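You operate a simulated robot arm through the tools that you are given. There is no shell and no other tool.

The job below is to be done with a simulated robot arm. You get a single attempt, and the scene is never put back.

TASK
Shut both nozzles, then set red to FOG and blue to JET.
Fine: they stay in their holder.
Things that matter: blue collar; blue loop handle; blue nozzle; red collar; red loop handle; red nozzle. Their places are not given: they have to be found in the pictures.

The check looks at the end state, three seconds after you hand in, the way a careful person would. Anything else that was tipped, shoved, dropped, spilled or broken makes it a failure.

THE ROBOT
A 7-joint arm with a two-finger parallel gripper, fixed in place. Base frame: the origin is at the foot of the arm, x ahead of it, y to its left, z up. Lengths are in m, angles in rad, forces in N, time in s.
With the tool pointing down near the work surface it reaches from about 0.52 to 0.96 m from the base axis. Its first joint turns from -2.897 to 2.897 rad. Payload 3.91 kg.
Tool frame: the origin (TCP) lies between the finger pads and is the grasp point; the fingertips stand 0.03 m ahead of it; z points along the fingers, y is the line along which they close. Largest opening 0.11 m; finger width 0.02, thickness 0.01; the body of the gripper, 0.048 by 0.112 m, starts 0.055 m behind the TCP.
Orientation is told as [roll, pitch, yaw] about the base's x, y, z axes, in that order, counted from this pose: with the fingers straight down and closing along the base's y, the tool's x points along the base's -x, its y along +y and its z along -z.

THE INTERFACE
- The arm moves only by the tool arm_command. Its argument "commands" is a list of rows, each a list of 7 numbers: the shift along the tool's x, y, z in m, then the turn, a rotation vector about the tool's x, y, z in rad, then the opening, from 0 (shut) to 1 (fully open). In form: [[dx, dy, dz, ax, ay, az, gripper], ...]. A call has 1 to 20 rows; each row shifts and turns the commanded pose from where the row before left it, along the tool's axes as they then stand. Each row takes 0.2 s and may step no farther than 0.05 m and 0.15 rad from the row before; otherwise, or with a gripper value out of range, the whole call is refused. A pose out of reach is approached as far as the arm can. The call stops where the force on the tool passes 40 N (or 10 N more than at its start, if that is more) or the arm is blocked; 0.2 s more then pass. Each finger travels about 0.072 m/s and halts on what it meets, pressing with about 27 N; the grip force reading is that of the motor and also rises with nothing between the fingers. The clock runs only during rows and for 0.2 s after the last one: add rows that do not move to give the fingers time. The reply holds the time, the measured pose of the TCP, the force on the tool along the base axes, the opening and the grip force, in the units named above and with some noise, with the torque about the TCP (base axes, N m) and any sound that the robot's microphone picked up.
- Cameras (640 x 400 px; columns grow to the right, rows downward): "scene" is fixed at [0.2191, -0.6491, 1.5269]; the picture's right is [0.63, -0.78, 0.00], its down [-0.53, -0.43, -0.74] and it looks along [0.57, 0.46, -0.68] (base axes); focal length 319 px, centre (320, 200). "wrist" rides on the gripper at [0.072, 0.017, -0.103] in the tool frame; the picture's right is [-0.23, 0.97, 0.00], its down [-0.76, -0.18, -0.62] and it looks along [-0.61, -0.14, 0.78] (tool axes); focal length 222 px, centre (320, 200).
- get_image(camera): a new picture of that camera. It takes no simulated time.
- raise_lower(by): slides the trunk up (or, below 0, down) by that many m; the arm rides with it, the base frame stays. It gives what a move gives, with no picture.
- locate(camera, pixels): for up to 12 pixels [column, row] of the newest picture of that camera ("zoom" is the newest enlarged one), the place [x, y, z] in the base frame of the surface seen there, good to about 0.003 m. It takes no simulated time.
- inspect(camera, box): a new picture of the part [left, top, right, bottom] of that camera's present view, enlarged. It takes no simulated time.
- close_job(): hands the job in; it is judged then, once.

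Open the gripper and draw the arm clear of the work before you hand the job in, unless the task says otherwise.

The tools are called after ">>>" as name(argument=value, ...) on one line, values as JSON. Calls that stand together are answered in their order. arm_command: Moves the arm, as the interface text tells. Its arguments: {"type":"object","properties":{"commands":{"type":"array"}},"required":["commands"]} The other tools are called the same way: raise_lower (by) slides the trunk up or down; get_image (camera) takes a picture; locate (camera, pixels) gives the place of the surface under pixels of a picture; inspect (camera, box) takes an enlarged picture of a part of a camera's view; close_job () hands the job in.

At the start:

```text
time: 0.0
position: [0.3221, -0.3192, 1.3257]
tcp_rot: [-0.001, 0.0, -0.001]
ft_force: [-0.2, 1.4, 0.8]
moment: [0.02, -0.02, 0.0]
opening: 0.1099
grasp_force: 0.1
trunk travel left (down, up): [-0.654, 0.029]
```

scene: 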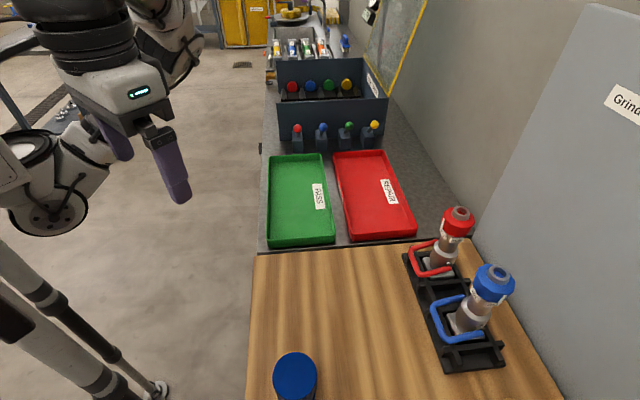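
wrist: 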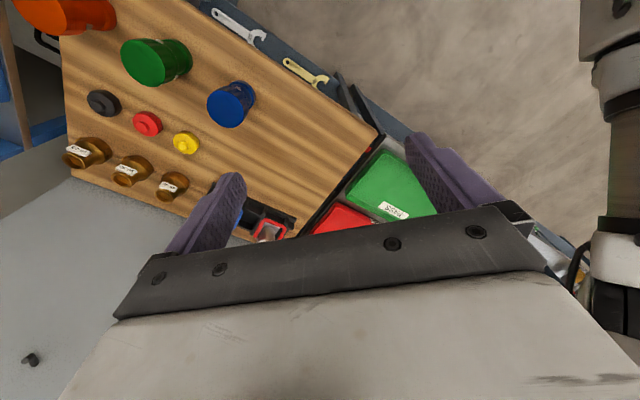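

The scene picture shows the red nozzle near (450,235) and the blue one near (480,305) in a black holder. I'll enlarge that part to read the details.

>>> inspect(camera="scene", box=[390, 190, 530, 380])

>>> get_image(camera="wrist")

```text
2.11 times, centred on (460, 285) of scene
```

zoom: 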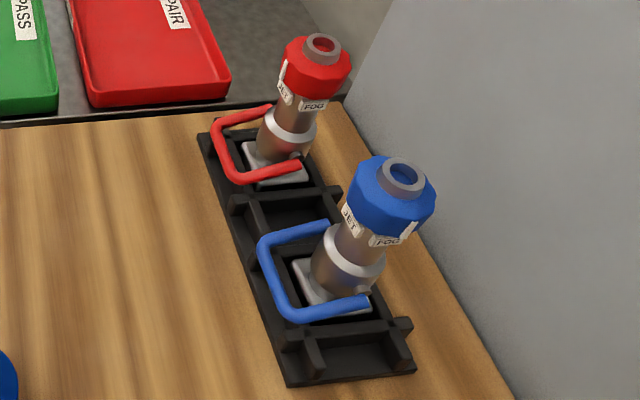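

```text
taken
```

wrist: 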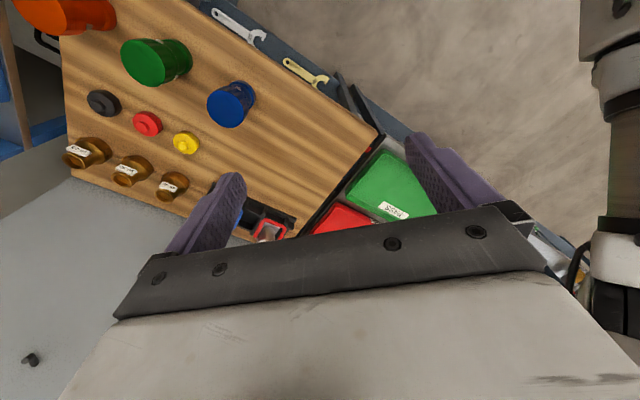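

I want finer views of each nozzle: the labels JET and FOG appear on the collars, and the handles stick out sideways. I'll enlarge each.

>>> inspect(camera="scene", box=[425, 255, 525, 350])

>>> inspect(camera="scene", box=[400, 200, 490, 280])

```text
4.21 times, centred on (475, 302) of scene
```

zoom: 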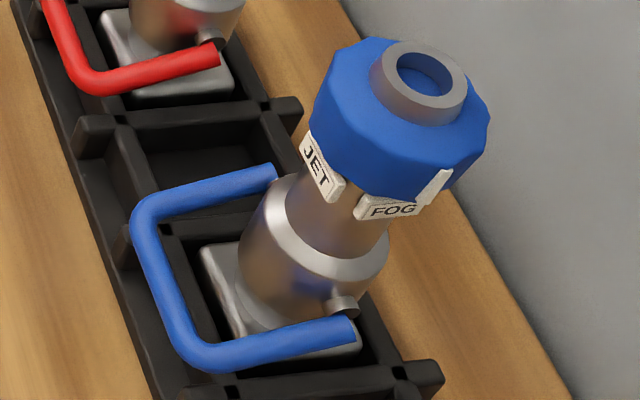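

```text
5.00 times, centred on (445, 240) of scene
```

zoom: 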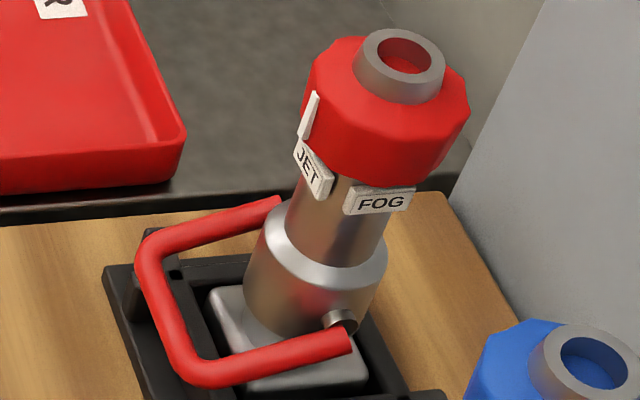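

The collars each carry a white pointer: red's points at JET, blue's near/past FOG. I'll measure points on the red nozzle from this newest zoom (collar rim, handle ends, labels).

>>> locate(camera="zoom", pixels=[[370, 62], [440, 65], [385, 90], [400, 55], [378, 202], [312, 170], [308, 115], [165, 240], [205, 375], [345, 345], [275, 205], [340, 320]])

>>> locate(camera="scene", pixels=[[415, 257], [447, 350], [495, 350], [400, 300], [530, 380], [600, 200], [295, 375], [466, 213], [508, 275], [470, 250], [380, 200], [555, 395]])

```text
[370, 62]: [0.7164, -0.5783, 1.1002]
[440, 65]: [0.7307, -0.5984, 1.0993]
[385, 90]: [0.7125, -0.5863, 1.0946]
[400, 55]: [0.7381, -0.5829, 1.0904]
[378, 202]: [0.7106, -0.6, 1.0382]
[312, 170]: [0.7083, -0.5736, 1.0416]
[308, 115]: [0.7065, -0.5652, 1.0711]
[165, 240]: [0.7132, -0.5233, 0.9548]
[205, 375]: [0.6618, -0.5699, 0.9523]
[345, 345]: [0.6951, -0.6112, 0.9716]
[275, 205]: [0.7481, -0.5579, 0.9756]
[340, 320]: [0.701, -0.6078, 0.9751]
```

```text
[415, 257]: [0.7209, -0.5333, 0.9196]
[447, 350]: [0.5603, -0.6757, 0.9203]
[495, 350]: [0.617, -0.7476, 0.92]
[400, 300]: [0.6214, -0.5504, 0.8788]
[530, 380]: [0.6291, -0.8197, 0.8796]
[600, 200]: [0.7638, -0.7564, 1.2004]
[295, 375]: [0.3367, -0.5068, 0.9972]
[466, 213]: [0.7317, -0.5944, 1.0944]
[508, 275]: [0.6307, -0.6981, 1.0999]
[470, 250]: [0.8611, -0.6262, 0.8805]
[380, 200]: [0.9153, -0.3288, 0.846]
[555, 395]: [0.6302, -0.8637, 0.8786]
```

Red's handle loop sits around z 0.953, lower than its pivots at z 0.974. I'll look at the blue nozzle the same way and measure it.

>>> inspect(camera="scene", box=[425, 255, 525, 350])

>>> locate(camera="zoom", pixels=[[385, 70], [455, 100], [400, 115], [420, 45], [393, 210], [318, 172], [438, 190], [150, 215], [205, 355], [345, 330], [265, 175], [340, 303]])

```text
4.21 times, centred on (475, 302) of scene
```

zoom: 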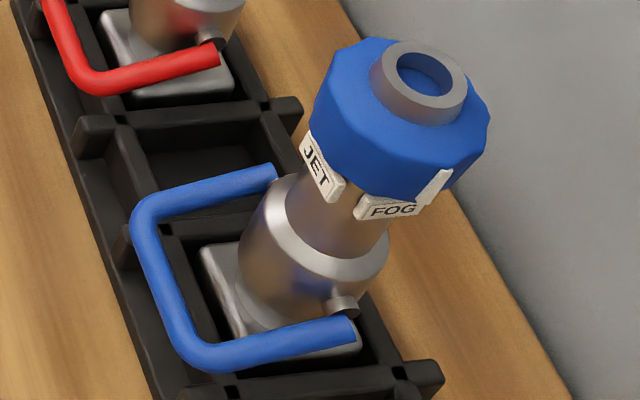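

```text
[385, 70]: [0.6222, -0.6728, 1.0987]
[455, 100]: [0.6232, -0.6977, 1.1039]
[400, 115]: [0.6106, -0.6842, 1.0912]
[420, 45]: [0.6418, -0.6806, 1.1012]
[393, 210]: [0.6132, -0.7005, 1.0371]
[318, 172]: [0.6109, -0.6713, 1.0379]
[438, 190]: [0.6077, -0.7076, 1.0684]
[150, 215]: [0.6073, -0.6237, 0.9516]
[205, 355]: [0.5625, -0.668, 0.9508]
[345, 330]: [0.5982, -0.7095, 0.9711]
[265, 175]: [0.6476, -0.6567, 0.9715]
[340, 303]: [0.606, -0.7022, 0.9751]
```

Blue's handle is the same: loop at z≈0.951, pivots at z≈0.972, pointer over FOG; JET lies about 90° round toward the handle side. Next I'll measure the grey panel to the right and the rack's rails for clearance.

>>> locate(camera="scene", pixels=[[560, 330], [540, 300], [520, 250], [490, 215], [600, 380], [560, 150], [500, 190], [440, 160], [620, 120], [580, 30]])

>>> inspect(camera="scene", box=[400, 230, 510, 375])

```text
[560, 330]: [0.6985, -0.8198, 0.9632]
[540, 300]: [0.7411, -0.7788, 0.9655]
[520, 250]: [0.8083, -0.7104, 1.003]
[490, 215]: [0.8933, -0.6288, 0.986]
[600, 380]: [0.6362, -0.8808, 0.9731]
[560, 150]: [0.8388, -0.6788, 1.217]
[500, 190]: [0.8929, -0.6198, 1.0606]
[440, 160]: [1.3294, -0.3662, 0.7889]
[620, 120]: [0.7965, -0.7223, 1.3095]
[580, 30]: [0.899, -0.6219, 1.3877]
```

```text
2.76 times, centred on (455, 302) of scene
```

zoom: 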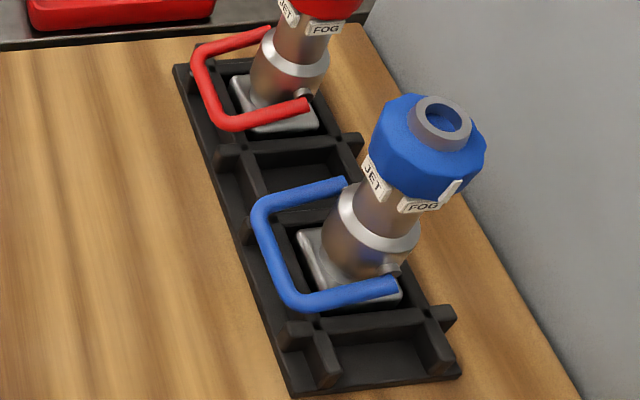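

The panel is about 0.14 m behind the nozzles (x−y≈1.52), so there's room. Now I'll measure the rack under the blue and red handles in this zoom: rail tops, outer edge and base plates.

>>> locate(camera="zoom", pixels=[[245, 245], [255, 285], [235, 215], [230, 160], [205, 110], [183, 75], [315, 255], [240, 90], [265, 235], [285, 295], [310, 365], [215, 345]])

>>> locate(camera="scene", pixels=[[295, 358], [295, 395], [280, 380], [311, 380], [300, 390], [260, 300], [250, 380], [260, 260]])

```text
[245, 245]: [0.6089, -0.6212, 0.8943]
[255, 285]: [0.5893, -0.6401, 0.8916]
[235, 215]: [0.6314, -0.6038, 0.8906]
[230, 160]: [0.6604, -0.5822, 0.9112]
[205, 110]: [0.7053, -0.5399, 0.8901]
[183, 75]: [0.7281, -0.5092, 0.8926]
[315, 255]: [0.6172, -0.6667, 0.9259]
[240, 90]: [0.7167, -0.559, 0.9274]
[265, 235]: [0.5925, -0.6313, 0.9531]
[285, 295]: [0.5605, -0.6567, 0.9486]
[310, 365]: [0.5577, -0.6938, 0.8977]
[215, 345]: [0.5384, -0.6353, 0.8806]
```

```text
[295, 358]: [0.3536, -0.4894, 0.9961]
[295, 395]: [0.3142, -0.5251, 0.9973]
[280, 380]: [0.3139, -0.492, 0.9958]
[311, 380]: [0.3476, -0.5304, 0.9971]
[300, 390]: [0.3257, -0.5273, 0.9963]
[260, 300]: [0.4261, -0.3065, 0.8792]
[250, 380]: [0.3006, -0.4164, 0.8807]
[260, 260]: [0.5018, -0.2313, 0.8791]
```

The nozzle axes come out near red (0.720,−0.590) and blue (0.623,−0.688), with the loops pointing toward (−0.7,+0.7) and tilted about 20° below level (pulled back, i.e. open). I'll move the arm out to about (0.50,−0.45) at the present height, then yaw it +45°.

>>> arm_command(commands=[[-0.03, -0.022, 0, 0, 0, 0, 1], [-0.03, -0.022, 0, 0, 0, 0, 1], [-0.03, -0.022, 0, 0, 0, 0, 1], [-0.03, -0.022, 0, 0, 0, 0, 1], [-0.03, -0.022, 0, 0, 0, 0, 1], [-0.03, -0.022, 0, 0, 0, 0, 1], [0, 0, 0, 0, 0, -0.131, 1], [0, 0, 0, 0, 0, -0.131, 1], [0, 0, 0, 0, 0, -0.131, 1], [0, 0, 0, 0, 0, -0.131, 1], [0, 0, 0, 0, 0, -0.131, 1], [0, 0, 0, 0, 0, -0.131, 1]])

```text
time: 2.6
position: [0.5018, -0.4484, 1.3099]
tcp_rot: [-0.002, 0.002, 0.788]
ft_force: [-0.5, 0.1, -0.5]
moment: [-0.02, 0.02, -0.03]
opening: 0.1099
grasp_force: 0.1
out of reach, approached as far as the arm can: row 2, 3, 5, 6
trunk travel left (down, up): [-0.654, 0.029]
```

The arm arrived at (0.502,−0.448,1.310) with yaw 0.788. I'll take both pictures to check the surroundings.

>>> get_image(camera="scene")

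>>> get_image(camera="wrist")

```text
taken
```

scene: 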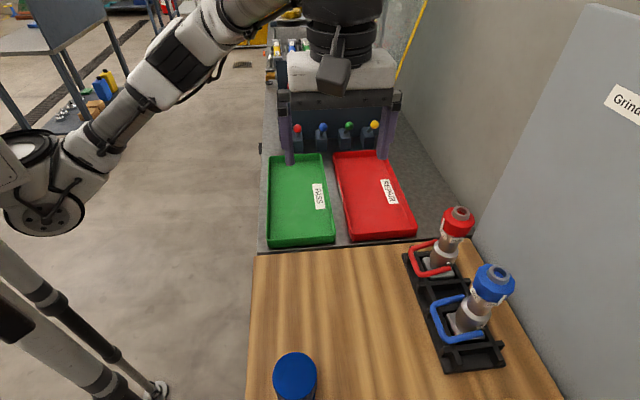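

```text
taken
```

wrist: 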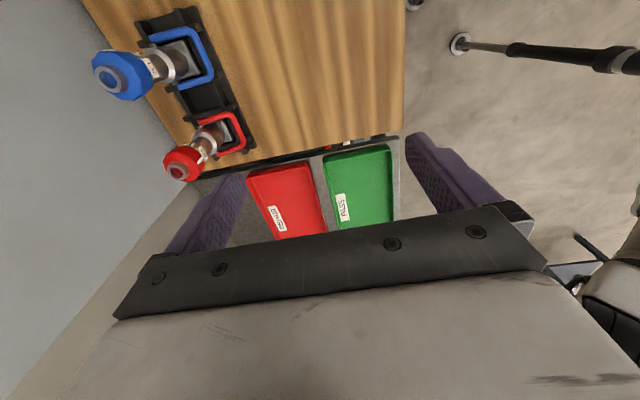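

Clear so far; the arm is well above the table. Now I tilt the tool outward by about 0.96 rad about its x axis (fingers pointing toward the nozzles, 35° below level).

>>> arm_command(commands=[[0, 0, 0, 0.137, 0, 0, 1], [0, 0, 0, 0.137, 0, 0, 1], [0, 0, 0, 0.137, 0, 0, 1], [0, 0, 0, 0.137, 0, 0, 1], [0, 0, 0, 0.137, 0, 0, 1], [0, 0, 0, 0.137, 0, 0, 1], [0, 0, 0, 0.137, 0, 0, 0.6]])

>>> get_image(camera="scene")

>>> get_image(camera="wrist")

```text
time: 4.2
position: [0.5025, -0.4491, 1.3114]
tcp_rot: [-0.959, 0.002, 0.786]
ft_force: [-0.1, -0.3, -0.3]
moment: [0.04, -0.01, 0.02]
opening: 0.066
grasp_force: 0.2
trunk travel left (down, up): [-0.654, 0.029]
```

```text
taken
```

scene: 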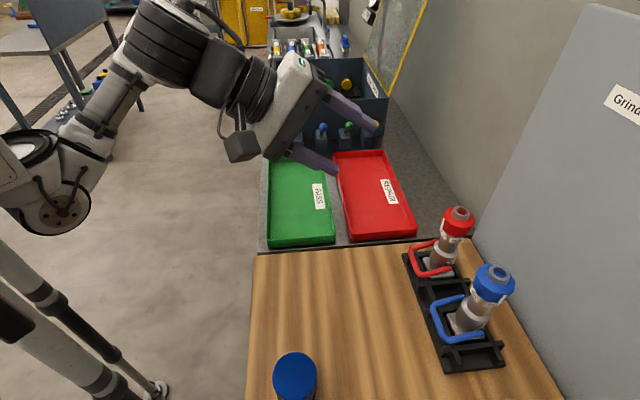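

```text
taken
```

wrist: 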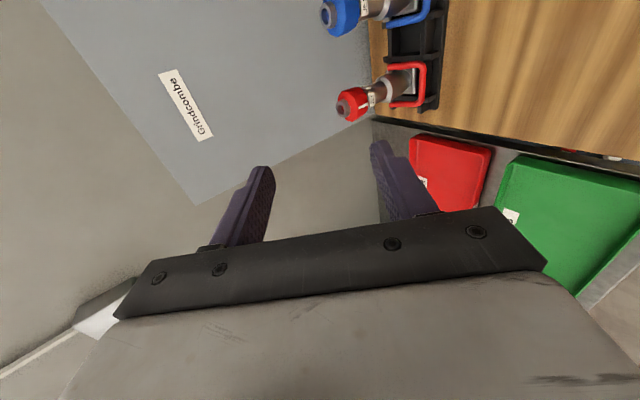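

The tool now points outward/down as wanted and everything is clear. I'll lower the trunk by 0.25 m, bringing the TCP to about z 1.06 over bare table (nearest bottle top is z 1.0 at (0.33,−0.51)).

>>> raise_lower(by=-0.25)

>>> get_image(camera="scene")

>>> get_image(camera="wrist")

```text
time: 6.8
position: [0.5027, -0.4495, 1.0621]
tcp_rot: [-0.958, 0.002, 0.786]
ft_force: [0.9, -0.4, -0.1]
moment: [-0.01, 0.03, 0.0]
opening: 0.0659
grasp_force: 0.2
trunk travel left (down, up): [-0.404, 0.279]
```

```text
taken
```

scene: 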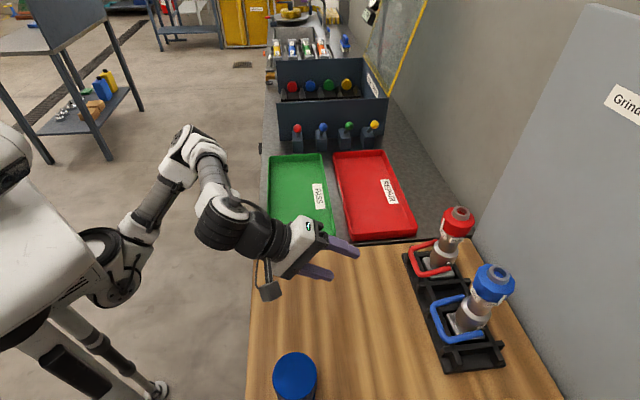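

```text
taken
```

wrist: 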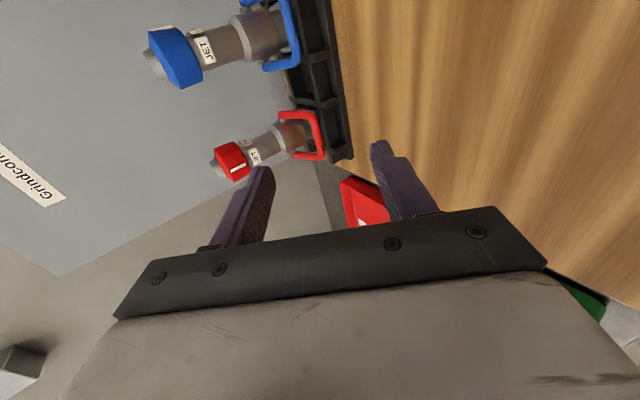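

The wrist camera now sees both nozzles from the handle side. I'll enlarge that area to look at handle angles and any marks.

>>> inspect(camera="wrist", box=[200, 90, 350, 190])

>>> inspect(camera="wrist", box=[140, 0, 310, 100])

```text
4.00 times, centred on (275, 140) of wrist
```

zoom: 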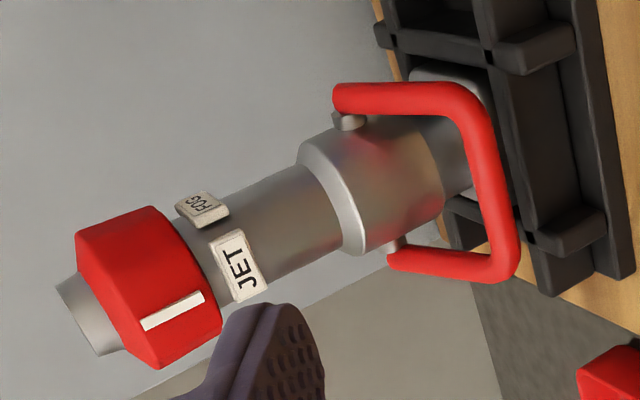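

```text
3.76 times, centred on (225, 50) of wrist
```

zoom: 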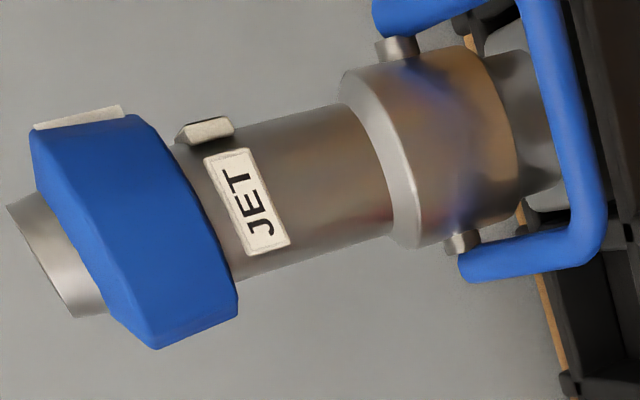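

Both handles lie back toward the inlet end (open), with no other marks; forward toward the tip is shut. I'll measure the handle and barrel from the closer wrist view, starting with red.

>>> inspect(camera="wrist", box=[200, 90, 350, 190])

>>> locate(camera="zoom", pixels=[[490, 150], [492, 180], [495, 220], [478, 180], [506, 180], [350, 97], [400, 262], [350, 122], [397, 244], [242, 265], [172, 310], [290, 225]])

>>> locate(camera="wrist", pixels=[[290, 20], [288, 40], [293, 55], [275, 65], [205, 48], [160, 33], [335, 60], [345, 130], [165, 55], [228, 155], [233, 170], [190, 60]])

```text
4.00 times, centred on (275, 140) of wrist
```

zoom: 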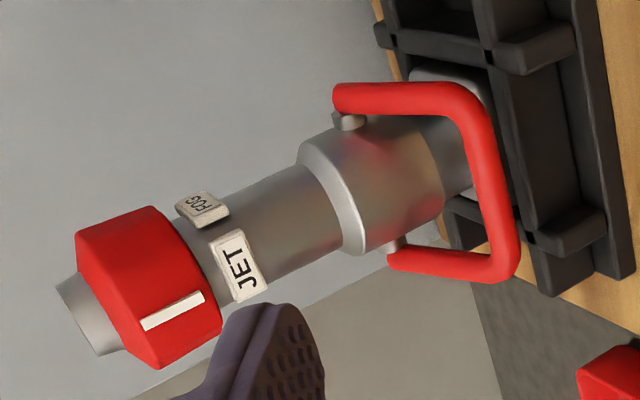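

```text
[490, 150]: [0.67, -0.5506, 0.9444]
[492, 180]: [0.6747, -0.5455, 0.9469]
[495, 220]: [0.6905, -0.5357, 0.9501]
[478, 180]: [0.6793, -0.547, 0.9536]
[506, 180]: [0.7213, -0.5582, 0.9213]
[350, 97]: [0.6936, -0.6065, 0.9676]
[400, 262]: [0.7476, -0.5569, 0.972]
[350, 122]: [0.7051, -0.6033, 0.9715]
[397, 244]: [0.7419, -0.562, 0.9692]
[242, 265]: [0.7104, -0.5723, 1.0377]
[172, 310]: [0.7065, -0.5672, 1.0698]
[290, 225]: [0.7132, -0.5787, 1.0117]
```

```text
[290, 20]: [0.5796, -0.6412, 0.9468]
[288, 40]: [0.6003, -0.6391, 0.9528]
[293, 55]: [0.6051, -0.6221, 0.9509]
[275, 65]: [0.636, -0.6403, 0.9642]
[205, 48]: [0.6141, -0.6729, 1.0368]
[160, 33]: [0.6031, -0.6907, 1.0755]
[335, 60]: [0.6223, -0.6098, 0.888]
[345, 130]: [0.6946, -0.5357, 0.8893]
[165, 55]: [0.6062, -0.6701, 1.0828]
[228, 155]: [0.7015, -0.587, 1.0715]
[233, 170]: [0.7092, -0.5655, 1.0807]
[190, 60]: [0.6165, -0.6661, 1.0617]
```

Red's crossbar sits with its centre near r≈0.058 m out from the axis at z≈0.944, pivots at z≈0.969. I'll shut the fingers into a single peg and move to a pre-position about 0.09 m back from and just under the crossbar line.

>>> arm_command(commands=[[-0.0109, 0.0016, 0.024, 0, 0, 0, 0], [-0.0109, 0.0016, 0.024, 0, 0, 0, 0], [-0.0109, 0.0016, 0.024, 0, 0, 0, 0], [-0.0109, 0.0016, 0.024, 0, 0, 0, 0], [-0.0109, 0.0016, 0.024, 0, 0, 0, 0], [0, 0, 0, 0, 0, 0, 0]])

>>> get_image(camera="wrist")

>>> get_image(camera="scene")

```text
time: 8.2
position: [0.6096, -0.4766, 0.987]
tcp_rot: [-0.958, 0.001, 0.789]
ft_force: [-0.1, 0.6, -0.1]
moment: [-0.01, -0.02, 0.02]
opening: 0.0
grasp_force: 26.9
trunk travel left (down, up): [-0.404, 0.279]
```

```text
taken
```

wrist: 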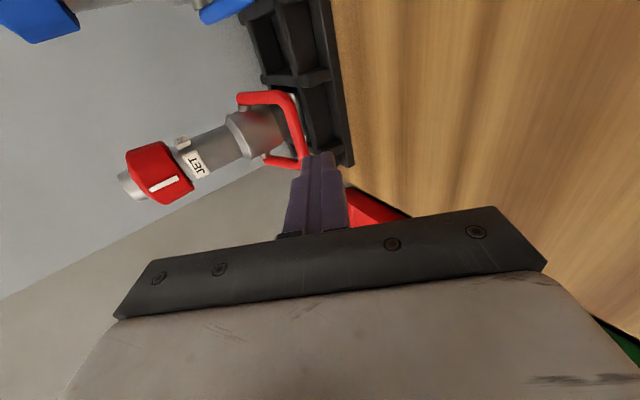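

```text
taken
```

scene: 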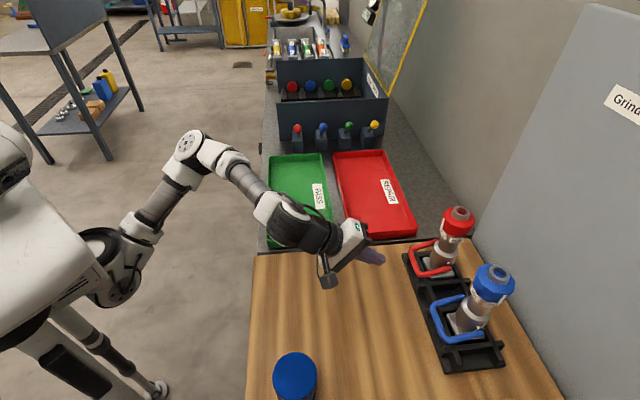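

The peg is lined up in front of red's handle. I'll enlarge the wrist view around the crossbar (270,125) and re-measure before going in.

>>> inspect(camera="wrist", box=[220, 80, 370, 180])

>>> locate(camera="wrist", pixels=[[292, 112], [297, 128], [302, 145], [290, 100], [250, 98], [270, 161], [322, 165], [318, 155], [345, 150], [325, 110], [240, 130], [265, 135]])

```text
4.00 times, centred on (295, 130) of wrist
```

zoom: 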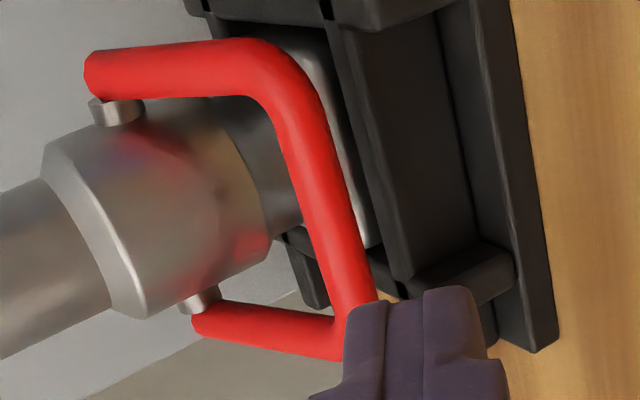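

```text
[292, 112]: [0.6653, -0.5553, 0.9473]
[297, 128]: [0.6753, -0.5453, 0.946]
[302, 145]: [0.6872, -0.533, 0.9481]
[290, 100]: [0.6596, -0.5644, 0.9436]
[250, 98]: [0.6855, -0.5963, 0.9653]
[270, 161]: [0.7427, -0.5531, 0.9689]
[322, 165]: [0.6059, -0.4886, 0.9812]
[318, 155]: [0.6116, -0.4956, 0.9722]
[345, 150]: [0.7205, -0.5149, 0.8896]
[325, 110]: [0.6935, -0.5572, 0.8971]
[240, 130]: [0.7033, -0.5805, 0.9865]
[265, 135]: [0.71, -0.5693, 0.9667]
```

Crossbar re-measured: centre r≈0.0588, z≈0.9445; the rail beneath is only z≈0.89, so there's room. I advance about 0.089 m along the tool so the peg tip sits under the crossbar.

>>> arm_command(commands=[[0.0005, 0.0002, 0.0223, 0, 0, 0, 0], [0.0005, 0.0002, 0.0223, 0, 0, 0, 0], [0.0005, 0.0002, 0.0223, 0, 0, 0, 0], [0.0005, 0.0002, 0.0223, 0, 0, 0, 0], [0, 0, 0, 0, 0, 0, 0]])

>>> get_image(camera="wrist")

>>> inspect(camera="scene", box=[350, 190, 510, 290])

```text
time: 9.4
position: [0.6595, -0.5293, 0.9345]
tcp_rot: [-0.96, 0.0, 0.788]
ft_force: [-0.1, 0.3, -0.7]
moment: [0.01, 0.02, 0.01]
opening: 0.0
grasp_force: 26.8
trunk travel left (down, up): [-0.404, 0.279]
```

```text
taken
```

wrist: 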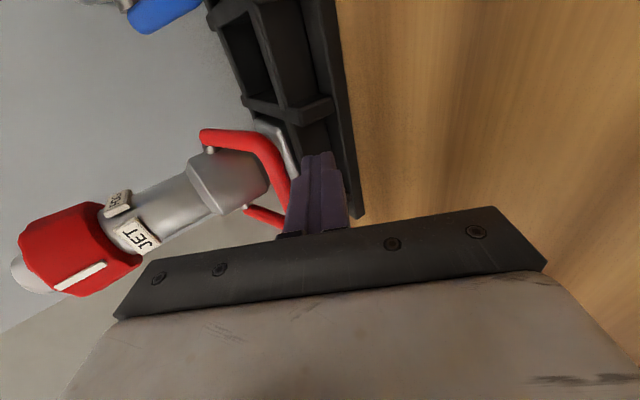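

```text
4.00 times, centred on (430, 240) of scene
```

zoom: 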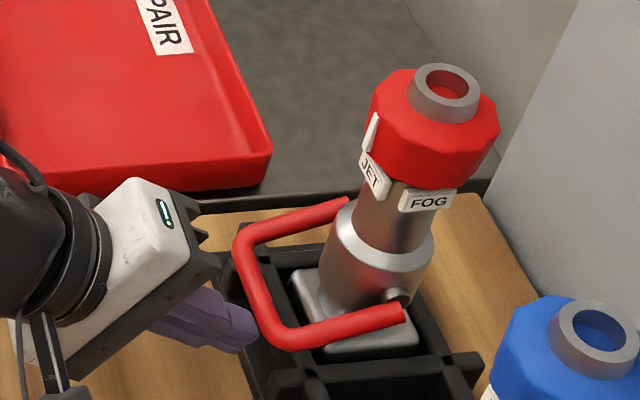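

The peg tip is just beneath the crossbar (scene zoom near (255,330)). I raise it along the start of the handle's arc by about 2 cm in small steps and watch the force.

>>> arm_command(commands=[[0, -0.0042, -0.0024, 0, 0, 0, 0], [0, -0.0043, -0.0024, 0, 0, 0, 0], [0, -0.0043, -0.0024, 0, 0, 0, 0], [0, -0.0042, -0.0025, 0, 0, 0, 0]])

>>> inspect(camera="scene", box=[350, 190, 510, 290])

>>> get_image(camera="wrist")

```text
time: 10.4
position: [0.6594, -0.5315, 0.953]
tcp_rot: [-0.959, 0.001, 0.787]
ft_force: [-0.5, -0.3, -1.3]
moment: [0.03, 0.01, 0.01]
opening: 0.0
grasp_force: 27.0
trunk travel left (down, up): [-0.404, 0.279]
```

```text
4.00 times, centred on (430, 240) of scene
```

zoom: 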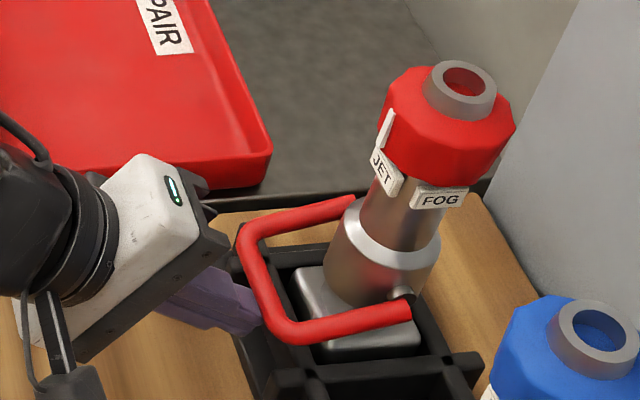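

```text
taken
```

wrist: 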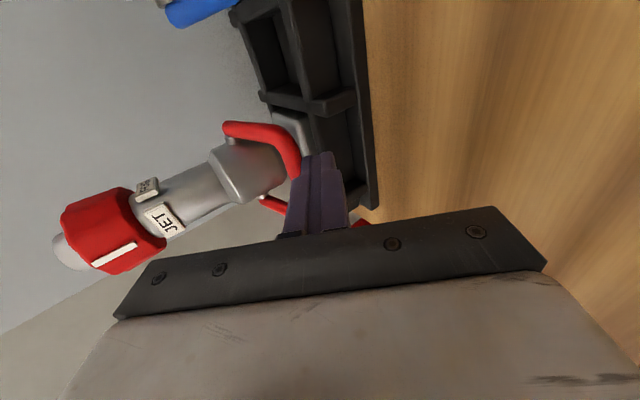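

The scene zoom shows the red nozzle leaning back slightly (top ring moved from (446,90) to (462,85) in zoom) with only ~1 N of force, so it is loose in its pocket. I'll measure whether the handle has actually turned and how the base sits before doing more.

>>> inspect(camera="scene", box=[400, 200, 490, 280])

>>> locate(camera="zoom", pixels=[[165, 240], [205, 375], [345, 345], [275, 205], [340, 320], [225, 300], [250, 375], [350, 380], [385, 65], [450, 70], [420, 100], [200, 345]])

>>> inspect(camera="wrist", box=[180, 80, 360, 220])

```text
5.00 times, centred on (445, 240) of scene
```

zoom: 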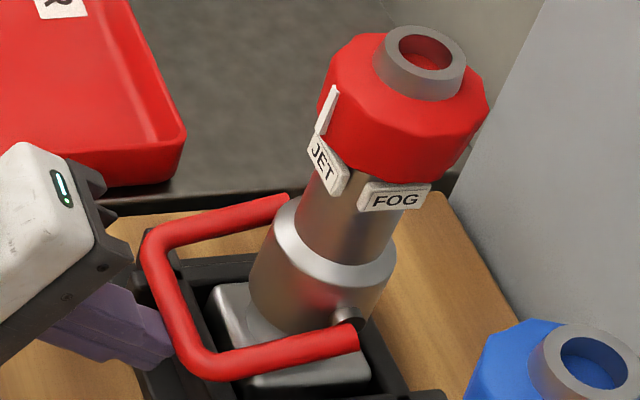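

```text
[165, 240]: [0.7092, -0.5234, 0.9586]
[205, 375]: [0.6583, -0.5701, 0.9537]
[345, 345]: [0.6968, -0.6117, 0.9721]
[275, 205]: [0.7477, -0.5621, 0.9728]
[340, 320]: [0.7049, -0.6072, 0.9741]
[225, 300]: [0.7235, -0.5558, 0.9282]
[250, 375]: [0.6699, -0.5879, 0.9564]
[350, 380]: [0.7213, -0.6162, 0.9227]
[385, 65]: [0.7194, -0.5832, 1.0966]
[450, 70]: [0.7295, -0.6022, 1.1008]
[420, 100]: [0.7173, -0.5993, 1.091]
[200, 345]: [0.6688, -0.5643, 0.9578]
```

```text
2.86 times, centred on (270, 150) of wrist
```

zoom: 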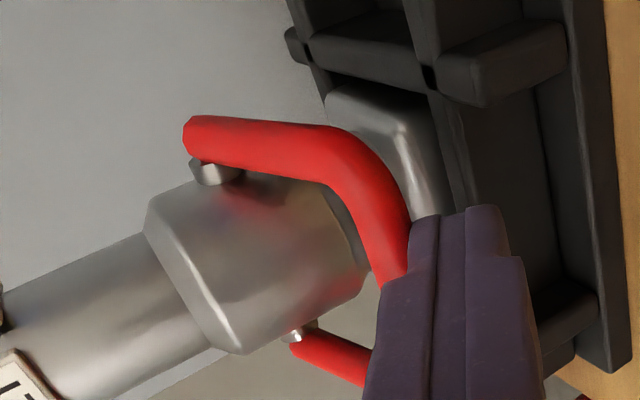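

The crossbar rose only about as much as the whole nozzle leaned (≈2°), so the handle itself hasn't turned: pushing up alone tips the light nozzle. I'll lower the peg back the same way and draw off, then check that the nozzle settles upright.

>>> arm_command(commands=[[0, 0.0042, 0.0024, 0, 0, 0, 0], [0, 0.0043, 0.0024, 0, 0, 0, 0], [0, 0.0043, 0.0024, 0, 0, 0, 0], [0, 0.0042, 0.0025, 0, 0, 0, 0], [0, 0, -0.0223, 0, 0, 0, 0], [0, 0, -0.0223, 0, 0, 0, 0], [0, 0, -0.0223, 0, 0, 0, 0], [0, 0, -0.0223, 0, 0, 0, 0]])

>>> inspect(camera="scene", box=[400, 200, 490, 280])

>>> get_image(camera="wrist")

```text
time: 12.2
position: [0.6042, -0.4784, 0.9857]
tcp_rot: [-0.958, 0.001, 0.787]
ft_force: [-0.1, 0.9, -0.6]
moment: [0.01, 0.0, 0.03]
opening: 0.0
grasp_force: 26.7
trunk travel left (down, up): [-0.404, 0.279]
```

```text
5.00 times, centred on (445, 240) of scene
```

zoom: 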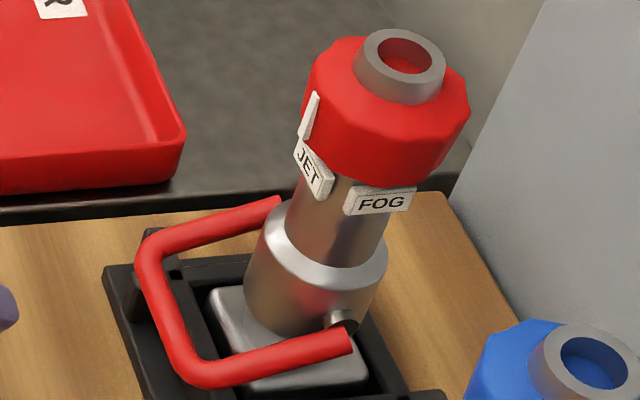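

```text
taken
```

wrist: 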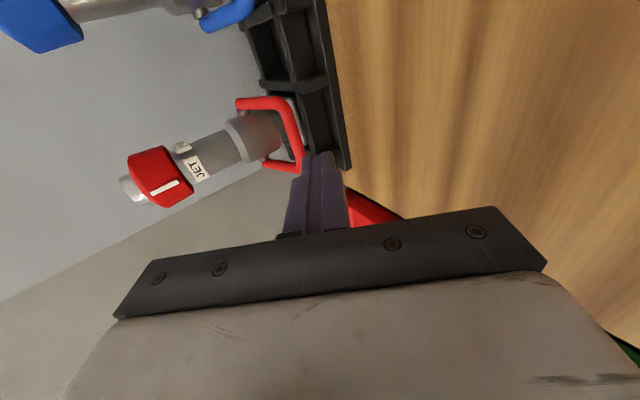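

The nozzle settled back exactly upright. New plan: straddle one side arm of the loop, one finger above near the pivot and one below near the crossbar, so the gripper makes a couple and can press the nozzle down at the same time. I'll measure the side arms closely.

>>> inspect(camera="wrist", box=[215, 80, 335, 180])

>>> locate(camera="zoom", pixels=[[130, 118], [200, 120], [270, 122], [340, 125], [265, 430], [320, 440], [370, 450], [150, 150], [420, 250], [440, 340], [250, 360], [100, 300]])

```text
4.00 times, centred on (275, 130) of wrist
```

zoom: 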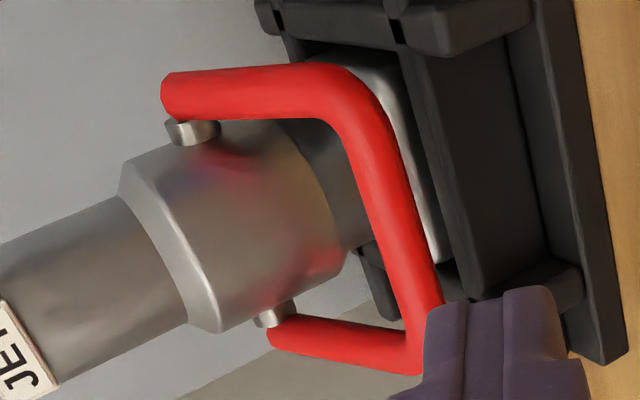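

```text
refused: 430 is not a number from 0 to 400
```

The picture is 640×400, so I re-pick points: near (s−) arm along row 92, far arm along rows 330–350, pivot stubs at (195,132) and (270,316).

>>> locate(camera="zoom", pixels=[[172, 95], [210, 92], [250, 92], [300, 92], [280, 332], [330, 340], [380, 350], [195, 132], [270, 316], [375, 170], [405, 250], [230, 230]])

>>> inspect(camera="scene", box=[400, 200, 490, 280])

>>> locate(camera="zoom", pixels=[[345, 340], [310, 352], [270, 363], [235, 371], [275, 203], [240, 214], [200, 225], [165, 260], [180, 320], [345, 318], [230, 310], [345, 375]])

```text
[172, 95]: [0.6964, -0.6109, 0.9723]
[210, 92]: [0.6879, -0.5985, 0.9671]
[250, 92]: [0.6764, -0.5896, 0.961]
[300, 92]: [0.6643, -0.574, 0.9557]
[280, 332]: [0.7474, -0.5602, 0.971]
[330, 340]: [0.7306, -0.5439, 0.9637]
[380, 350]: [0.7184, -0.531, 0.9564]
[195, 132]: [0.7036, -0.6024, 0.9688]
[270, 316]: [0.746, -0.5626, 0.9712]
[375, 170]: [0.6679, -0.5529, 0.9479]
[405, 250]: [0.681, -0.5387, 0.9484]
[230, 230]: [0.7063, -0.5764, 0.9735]
```

```text
5.00 times, centred on (445, 240) of scene
```

zoom: 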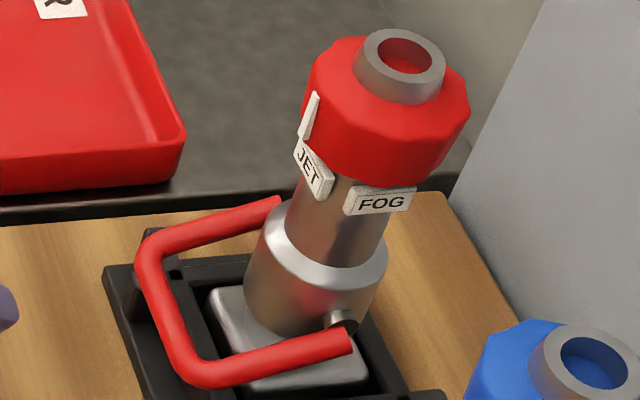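

```text
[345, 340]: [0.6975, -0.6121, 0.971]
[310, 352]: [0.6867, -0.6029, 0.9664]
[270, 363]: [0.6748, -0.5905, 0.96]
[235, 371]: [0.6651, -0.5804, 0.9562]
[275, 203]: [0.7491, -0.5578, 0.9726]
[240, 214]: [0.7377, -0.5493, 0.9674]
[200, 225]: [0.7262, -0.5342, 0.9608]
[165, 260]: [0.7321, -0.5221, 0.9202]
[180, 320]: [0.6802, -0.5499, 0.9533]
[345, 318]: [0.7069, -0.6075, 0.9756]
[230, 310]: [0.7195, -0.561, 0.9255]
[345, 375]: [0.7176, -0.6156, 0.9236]
```

The side arms slope about 19.5° down from pivots at z≈0.967; arm centres are near s≈−0.030 and +0.043 relative to my axis guess, so the axis guess needs refining. I'll measure points around the ring and collar of both nozzles.

>>> locate(camera="zoom", pixels=[[363, 65], [439, 68], [402, 33], [398, 79], [375, 48], [428, 42], [430, 76], [372, 76], [330, 90], [455, 110], [390, 120], [350, 45]])

>>> inspect(camera="scene", box=[450, 255, 530, 305])

```text
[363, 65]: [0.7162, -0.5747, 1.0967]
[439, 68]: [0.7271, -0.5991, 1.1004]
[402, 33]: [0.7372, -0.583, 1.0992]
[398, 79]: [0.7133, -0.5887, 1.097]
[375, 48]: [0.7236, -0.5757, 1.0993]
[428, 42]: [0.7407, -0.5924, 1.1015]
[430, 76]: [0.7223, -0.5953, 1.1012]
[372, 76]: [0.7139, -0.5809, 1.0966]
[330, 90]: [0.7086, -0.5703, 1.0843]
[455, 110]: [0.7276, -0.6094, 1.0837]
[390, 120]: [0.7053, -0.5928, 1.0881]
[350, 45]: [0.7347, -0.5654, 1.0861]
```

```text
8.00 times, centred on (490, 280) of scene
```

zoom: 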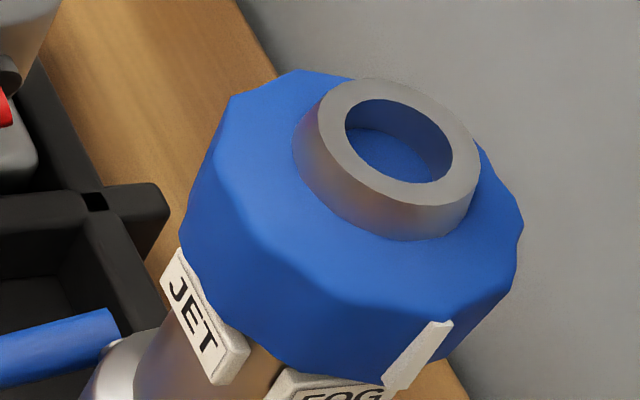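

Red's axis refines to about (0.7243,−0.5863). Now the blue ring points from this zoom.

>>> locate(camera="zoom", pixels=[[330, 115], [468, 165], [380, 85], [415, 200], [350, 90], [455, 190], [435, 105], [350, 170], [432, 345], [215, 345], [330, 390], [400, 375]])

>>> inspect(camera="scene", box=[425, 280, 505, 350])

```text
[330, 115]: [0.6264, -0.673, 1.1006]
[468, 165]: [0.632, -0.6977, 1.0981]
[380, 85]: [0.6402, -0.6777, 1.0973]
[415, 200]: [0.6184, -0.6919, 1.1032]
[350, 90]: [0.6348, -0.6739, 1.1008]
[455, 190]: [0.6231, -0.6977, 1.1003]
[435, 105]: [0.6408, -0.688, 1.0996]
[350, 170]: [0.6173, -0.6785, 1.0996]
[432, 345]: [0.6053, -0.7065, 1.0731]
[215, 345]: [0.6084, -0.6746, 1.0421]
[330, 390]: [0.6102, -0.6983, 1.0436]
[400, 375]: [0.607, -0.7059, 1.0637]
```

```text
5.71 times, centred on (465, 315) of scene
```

zoom: 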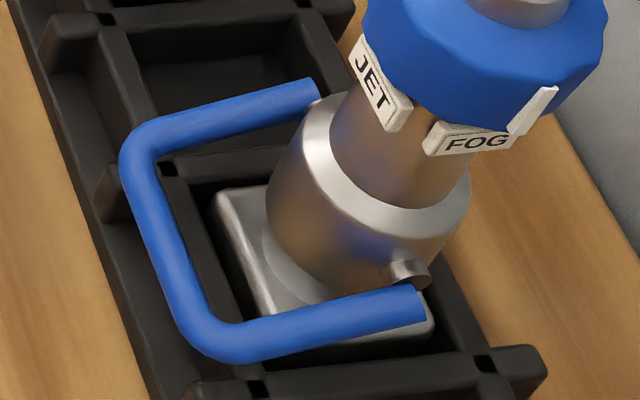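

Blue's axis refines to about (0.629,−0.685). I'll get the label azimuths on blue from this zoom (JET centre (378,83), FOG centre (468,140), pointer (535,110)) and the handle points.

>>> locate(camera="zoom", pixels=[[360, 55], [378, 83], [398, 112], [435, 138], [468, 140], [505, 140], [545, 95], [530, 115], [410, 305], [250, 340], [300, 92], [165, 125]])

>>> inspect(camera="wrist", box=[110, 130, 230, 220])

```text
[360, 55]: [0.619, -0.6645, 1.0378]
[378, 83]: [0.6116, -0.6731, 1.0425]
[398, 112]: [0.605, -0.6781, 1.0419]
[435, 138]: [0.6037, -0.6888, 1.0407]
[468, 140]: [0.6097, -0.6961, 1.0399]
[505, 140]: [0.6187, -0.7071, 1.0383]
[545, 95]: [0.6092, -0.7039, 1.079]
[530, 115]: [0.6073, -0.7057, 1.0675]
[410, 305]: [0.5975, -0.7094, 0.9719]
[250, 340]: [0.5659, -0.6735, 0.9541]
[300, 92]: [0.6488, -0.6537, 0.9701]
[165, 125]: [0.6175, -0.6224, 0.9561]
```

```text
4.44 times, centred on (170, 175) of wrist
```

zoom: 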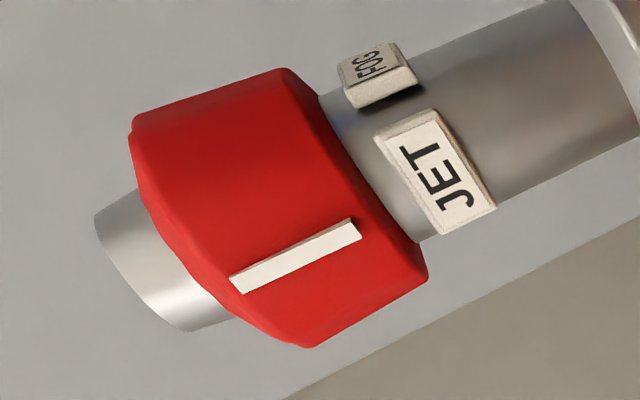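

Geometry is now consistent: red side arms at s≈±0.036, pivot line z≈0.967, labels JET at ~135° and FOG at ~225° azimuth. I'll rise 5 cm, level the tool (tilt to horizontal) and open the fingers to about 32 mm.

>>> arm_command(commands=[[0, -0.0205, -0.0144, 0, 0, 0, 0], [0, -0.0205, -0.0144, 0, 0, 0, 0.291], [0, 0, 0, 0.1226, 0, 0, 0.291], [0, 0, 0, 0.1226, 0, 0, 0.291], [0, 0, 0, 0.1226, 0, 0, 0.291], [0, 0, 0, 0.1226, 0, 0, 0.291], [0, 0, 0, 0.1226, 0, 0, 0.291], [0, 0, 0, 0, 0, 0, 0.291]])

>>> get_image(camera="scene")

>>> get_image(camera="wrist")

```text
time: 14.0
position: [0.6055, -0.4766, 1.035]
tcp_rot: [-1.573, 0.002, 0.788]
ft_force: [0.1, 0.5, -0.2]
moment: [-0.02, 0.02, 0.01]
opening: 0.0322
grasp_force: 0.0
trunk travel left (down, up): [-0.404, 0.279]
```

```text
taken
```

scene: 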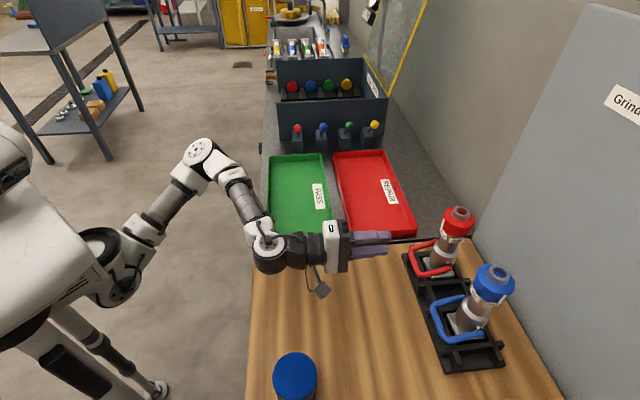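

```text
taken
```

wrist: 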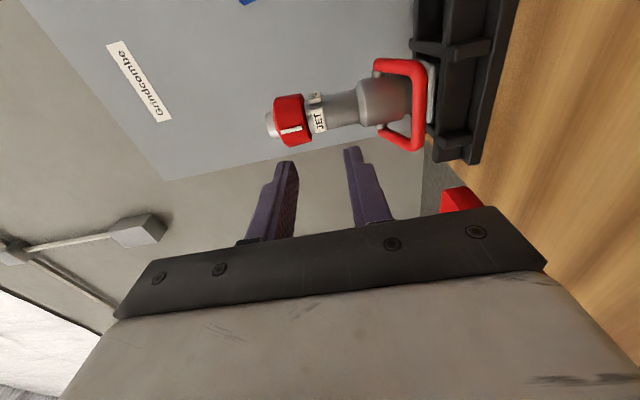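

The tool is level and the forearm comes in from above. I'll check the lowest parts of the wrist (black joint around (268,268), camera box (322,290)) for table clearance once I descend ~8 cm.

>>> locate(camera="scene", pixels=[[268, 262], [268, 270], [285, 262], [322, 290], [320, 296], [335, 270], [300, 262], [345, 265], [370, 250], [385, 238]])

>>> locate(camera="wrist", pixels=[[400, 65], [380, 68], [420, 80], [423, 110], [425, 140], [400, 140], [385, 133], [445, 50], [475, 90], [440, 100], [455, 140], [380, 95]])

```text
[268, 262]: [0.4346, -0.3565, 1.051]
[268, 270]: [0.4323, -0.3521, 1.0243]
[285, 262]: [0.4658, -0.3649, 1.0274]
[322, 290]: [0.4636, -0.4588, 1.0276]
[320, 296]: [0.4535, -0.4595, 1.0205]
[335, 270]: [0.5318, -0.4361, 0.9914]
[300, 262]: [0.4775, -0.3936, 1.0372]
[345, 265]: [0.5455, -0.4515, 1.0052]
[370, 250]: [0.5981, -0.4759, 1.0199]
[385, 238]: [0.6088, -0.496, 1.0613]
```

```text
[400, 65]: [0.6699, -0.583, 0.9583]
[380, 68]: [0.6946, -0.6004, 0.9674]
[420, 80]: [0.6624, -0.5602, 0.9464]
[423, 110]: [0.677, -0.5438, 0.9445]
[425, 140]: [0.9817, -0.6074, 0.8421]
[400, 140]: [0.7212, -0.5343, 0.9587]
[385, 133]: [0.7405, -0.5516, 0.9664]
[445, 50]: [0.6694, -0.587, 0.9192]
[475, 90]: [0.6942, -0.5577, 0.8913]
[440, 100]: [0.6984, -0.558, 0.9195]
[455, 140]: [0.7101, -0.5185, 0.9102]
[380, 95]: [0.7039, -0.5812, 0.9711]
```

Wrist underside will be ≈0.905 after descending, above the 0.879 table. I descend 8.4 cm and shift 3.3 cm toward blue's side so the fingers line up with red's near side arm, still 7 cm short of it.

>>> arm_command(commands=[[0.0082, 0.0209, 0, 0, 0, 0, 0.291], [0.0082, 0.0209, 0, 0, 0, 0, 0.291], [0.0082, 0.0209, 0, 0, 0, 0, 0.291], [0.008, 0.021, 0, 0, 0, 0, 0.291], [0, 0, 0, 0, 0, 0, 0.291]])

>>> get_image(camera="wrist")

>>> get_image(camera="scene")

```text
time: 15.2
position: [0.5832, -0.5, 0.9519]
tcp_rot: [-1.571, 0.0, 0.789]
ft_force: [0.4, 0.2, -0.2]
moment: [0.01, 0.01, 0.03]
opening: 0.0322
grasp_force: 0.1
trunk travel left (down, up): [-0.404, 0.279]
```

```text
taken
```

wrist: 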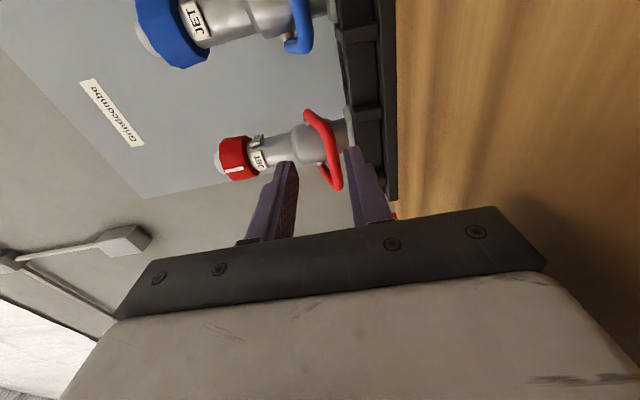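

```text
taken
```

scene: 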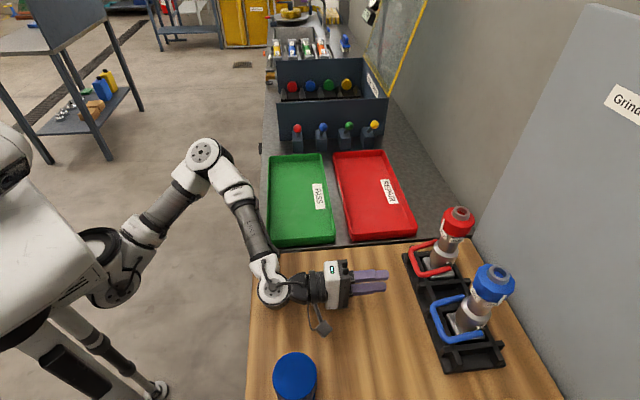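

The fingers line up in height with red's near arm (wrist view: arm end (308,113) to corner (335,185)). I'll enlarge and measure heights along the arm and the bottoms before sliding in.

>>> inspect(camera="wrist", box=[260, 90, 400, 200])

>>> locate(camera="wrist", pixels=[[308, 113], [315, 120], [322, 128], [328, 140], [333, 155], [338, 180], [345, 113], [349, 135], [290, 165], [350, 155], [300, 130], [318, 165]])

```text
3.64 times, centred on (330, 145) of wrist
```

zoom: 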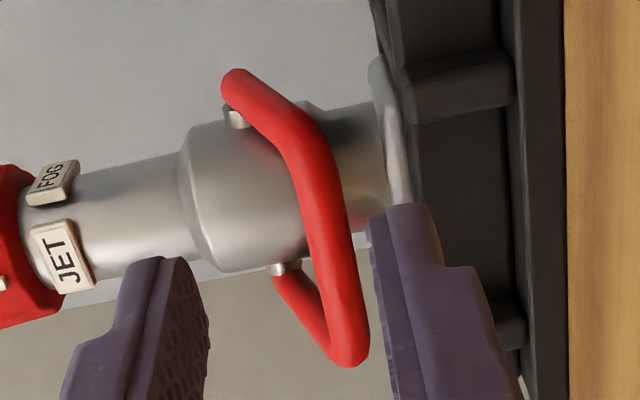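

```text
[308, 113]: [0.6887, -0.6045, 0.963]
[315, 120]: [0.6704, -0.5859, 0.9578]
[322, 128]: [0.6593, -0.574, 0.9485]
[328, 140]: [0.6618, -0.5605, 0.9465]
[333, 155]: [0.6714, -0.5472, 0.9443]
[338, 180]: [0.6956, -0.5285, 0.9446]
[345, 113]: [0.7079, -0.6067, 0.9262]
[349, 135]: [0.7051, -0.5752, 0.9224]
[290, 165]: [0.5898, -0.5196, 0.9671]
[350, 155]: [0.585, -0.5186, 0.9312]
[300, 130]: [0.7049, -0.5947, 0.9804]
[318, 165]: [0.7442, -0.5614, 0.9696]
```

Everything lines up: crossbar z 0.940–0.952 between lower pad ≈0.936 and upper pad ≈0.968. I slide in 7 cm first and check.

>>> arm_command(commands=[[0, 0, 0.02, 0, 0, 0, 0.291], [0, 0, 0.02, 0, 0, 0, 0.291], [0, 0, 0.015, 0, 0, 0, 0.291], [0, 0, 0.015, 0, 0, 0, 0.291], [0, 0, 0, 0, 0, 0, 0.291]])

>>> get_image(camera="wrist")

>>> inspect(camera="scene", box=[350, 190, 510, 290])

```text
time: 16.4
position: [0.6334, -0.5505, 0.9518]
tcp_rot: [-1.568, 0.001, 0.786]
ft_force: [-0.4, -0.2, -0.8]
moment: [-0.03, -0.01, -0.04]
opening: 0.0321
grasp_force: 0.0
trunk travel left (down, up): [-0.404, 0.279]
```

```text
taken
```

wrist: 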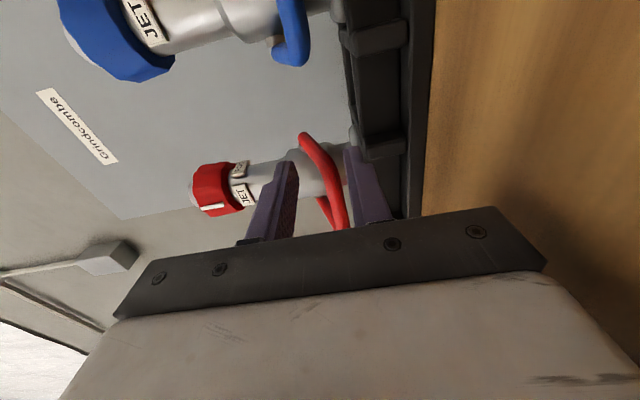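

```text
4.00 times, centred on (430, 240) of scene
```

zoom: 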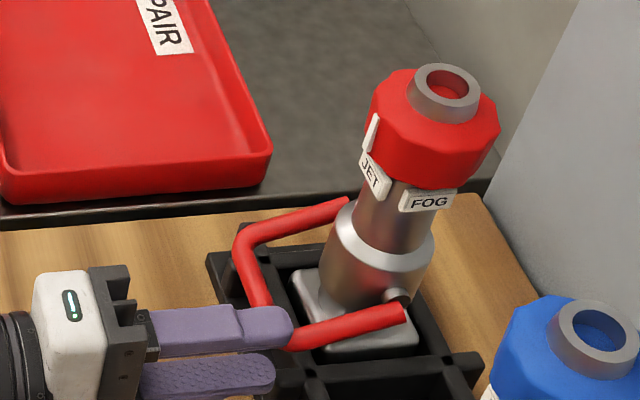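

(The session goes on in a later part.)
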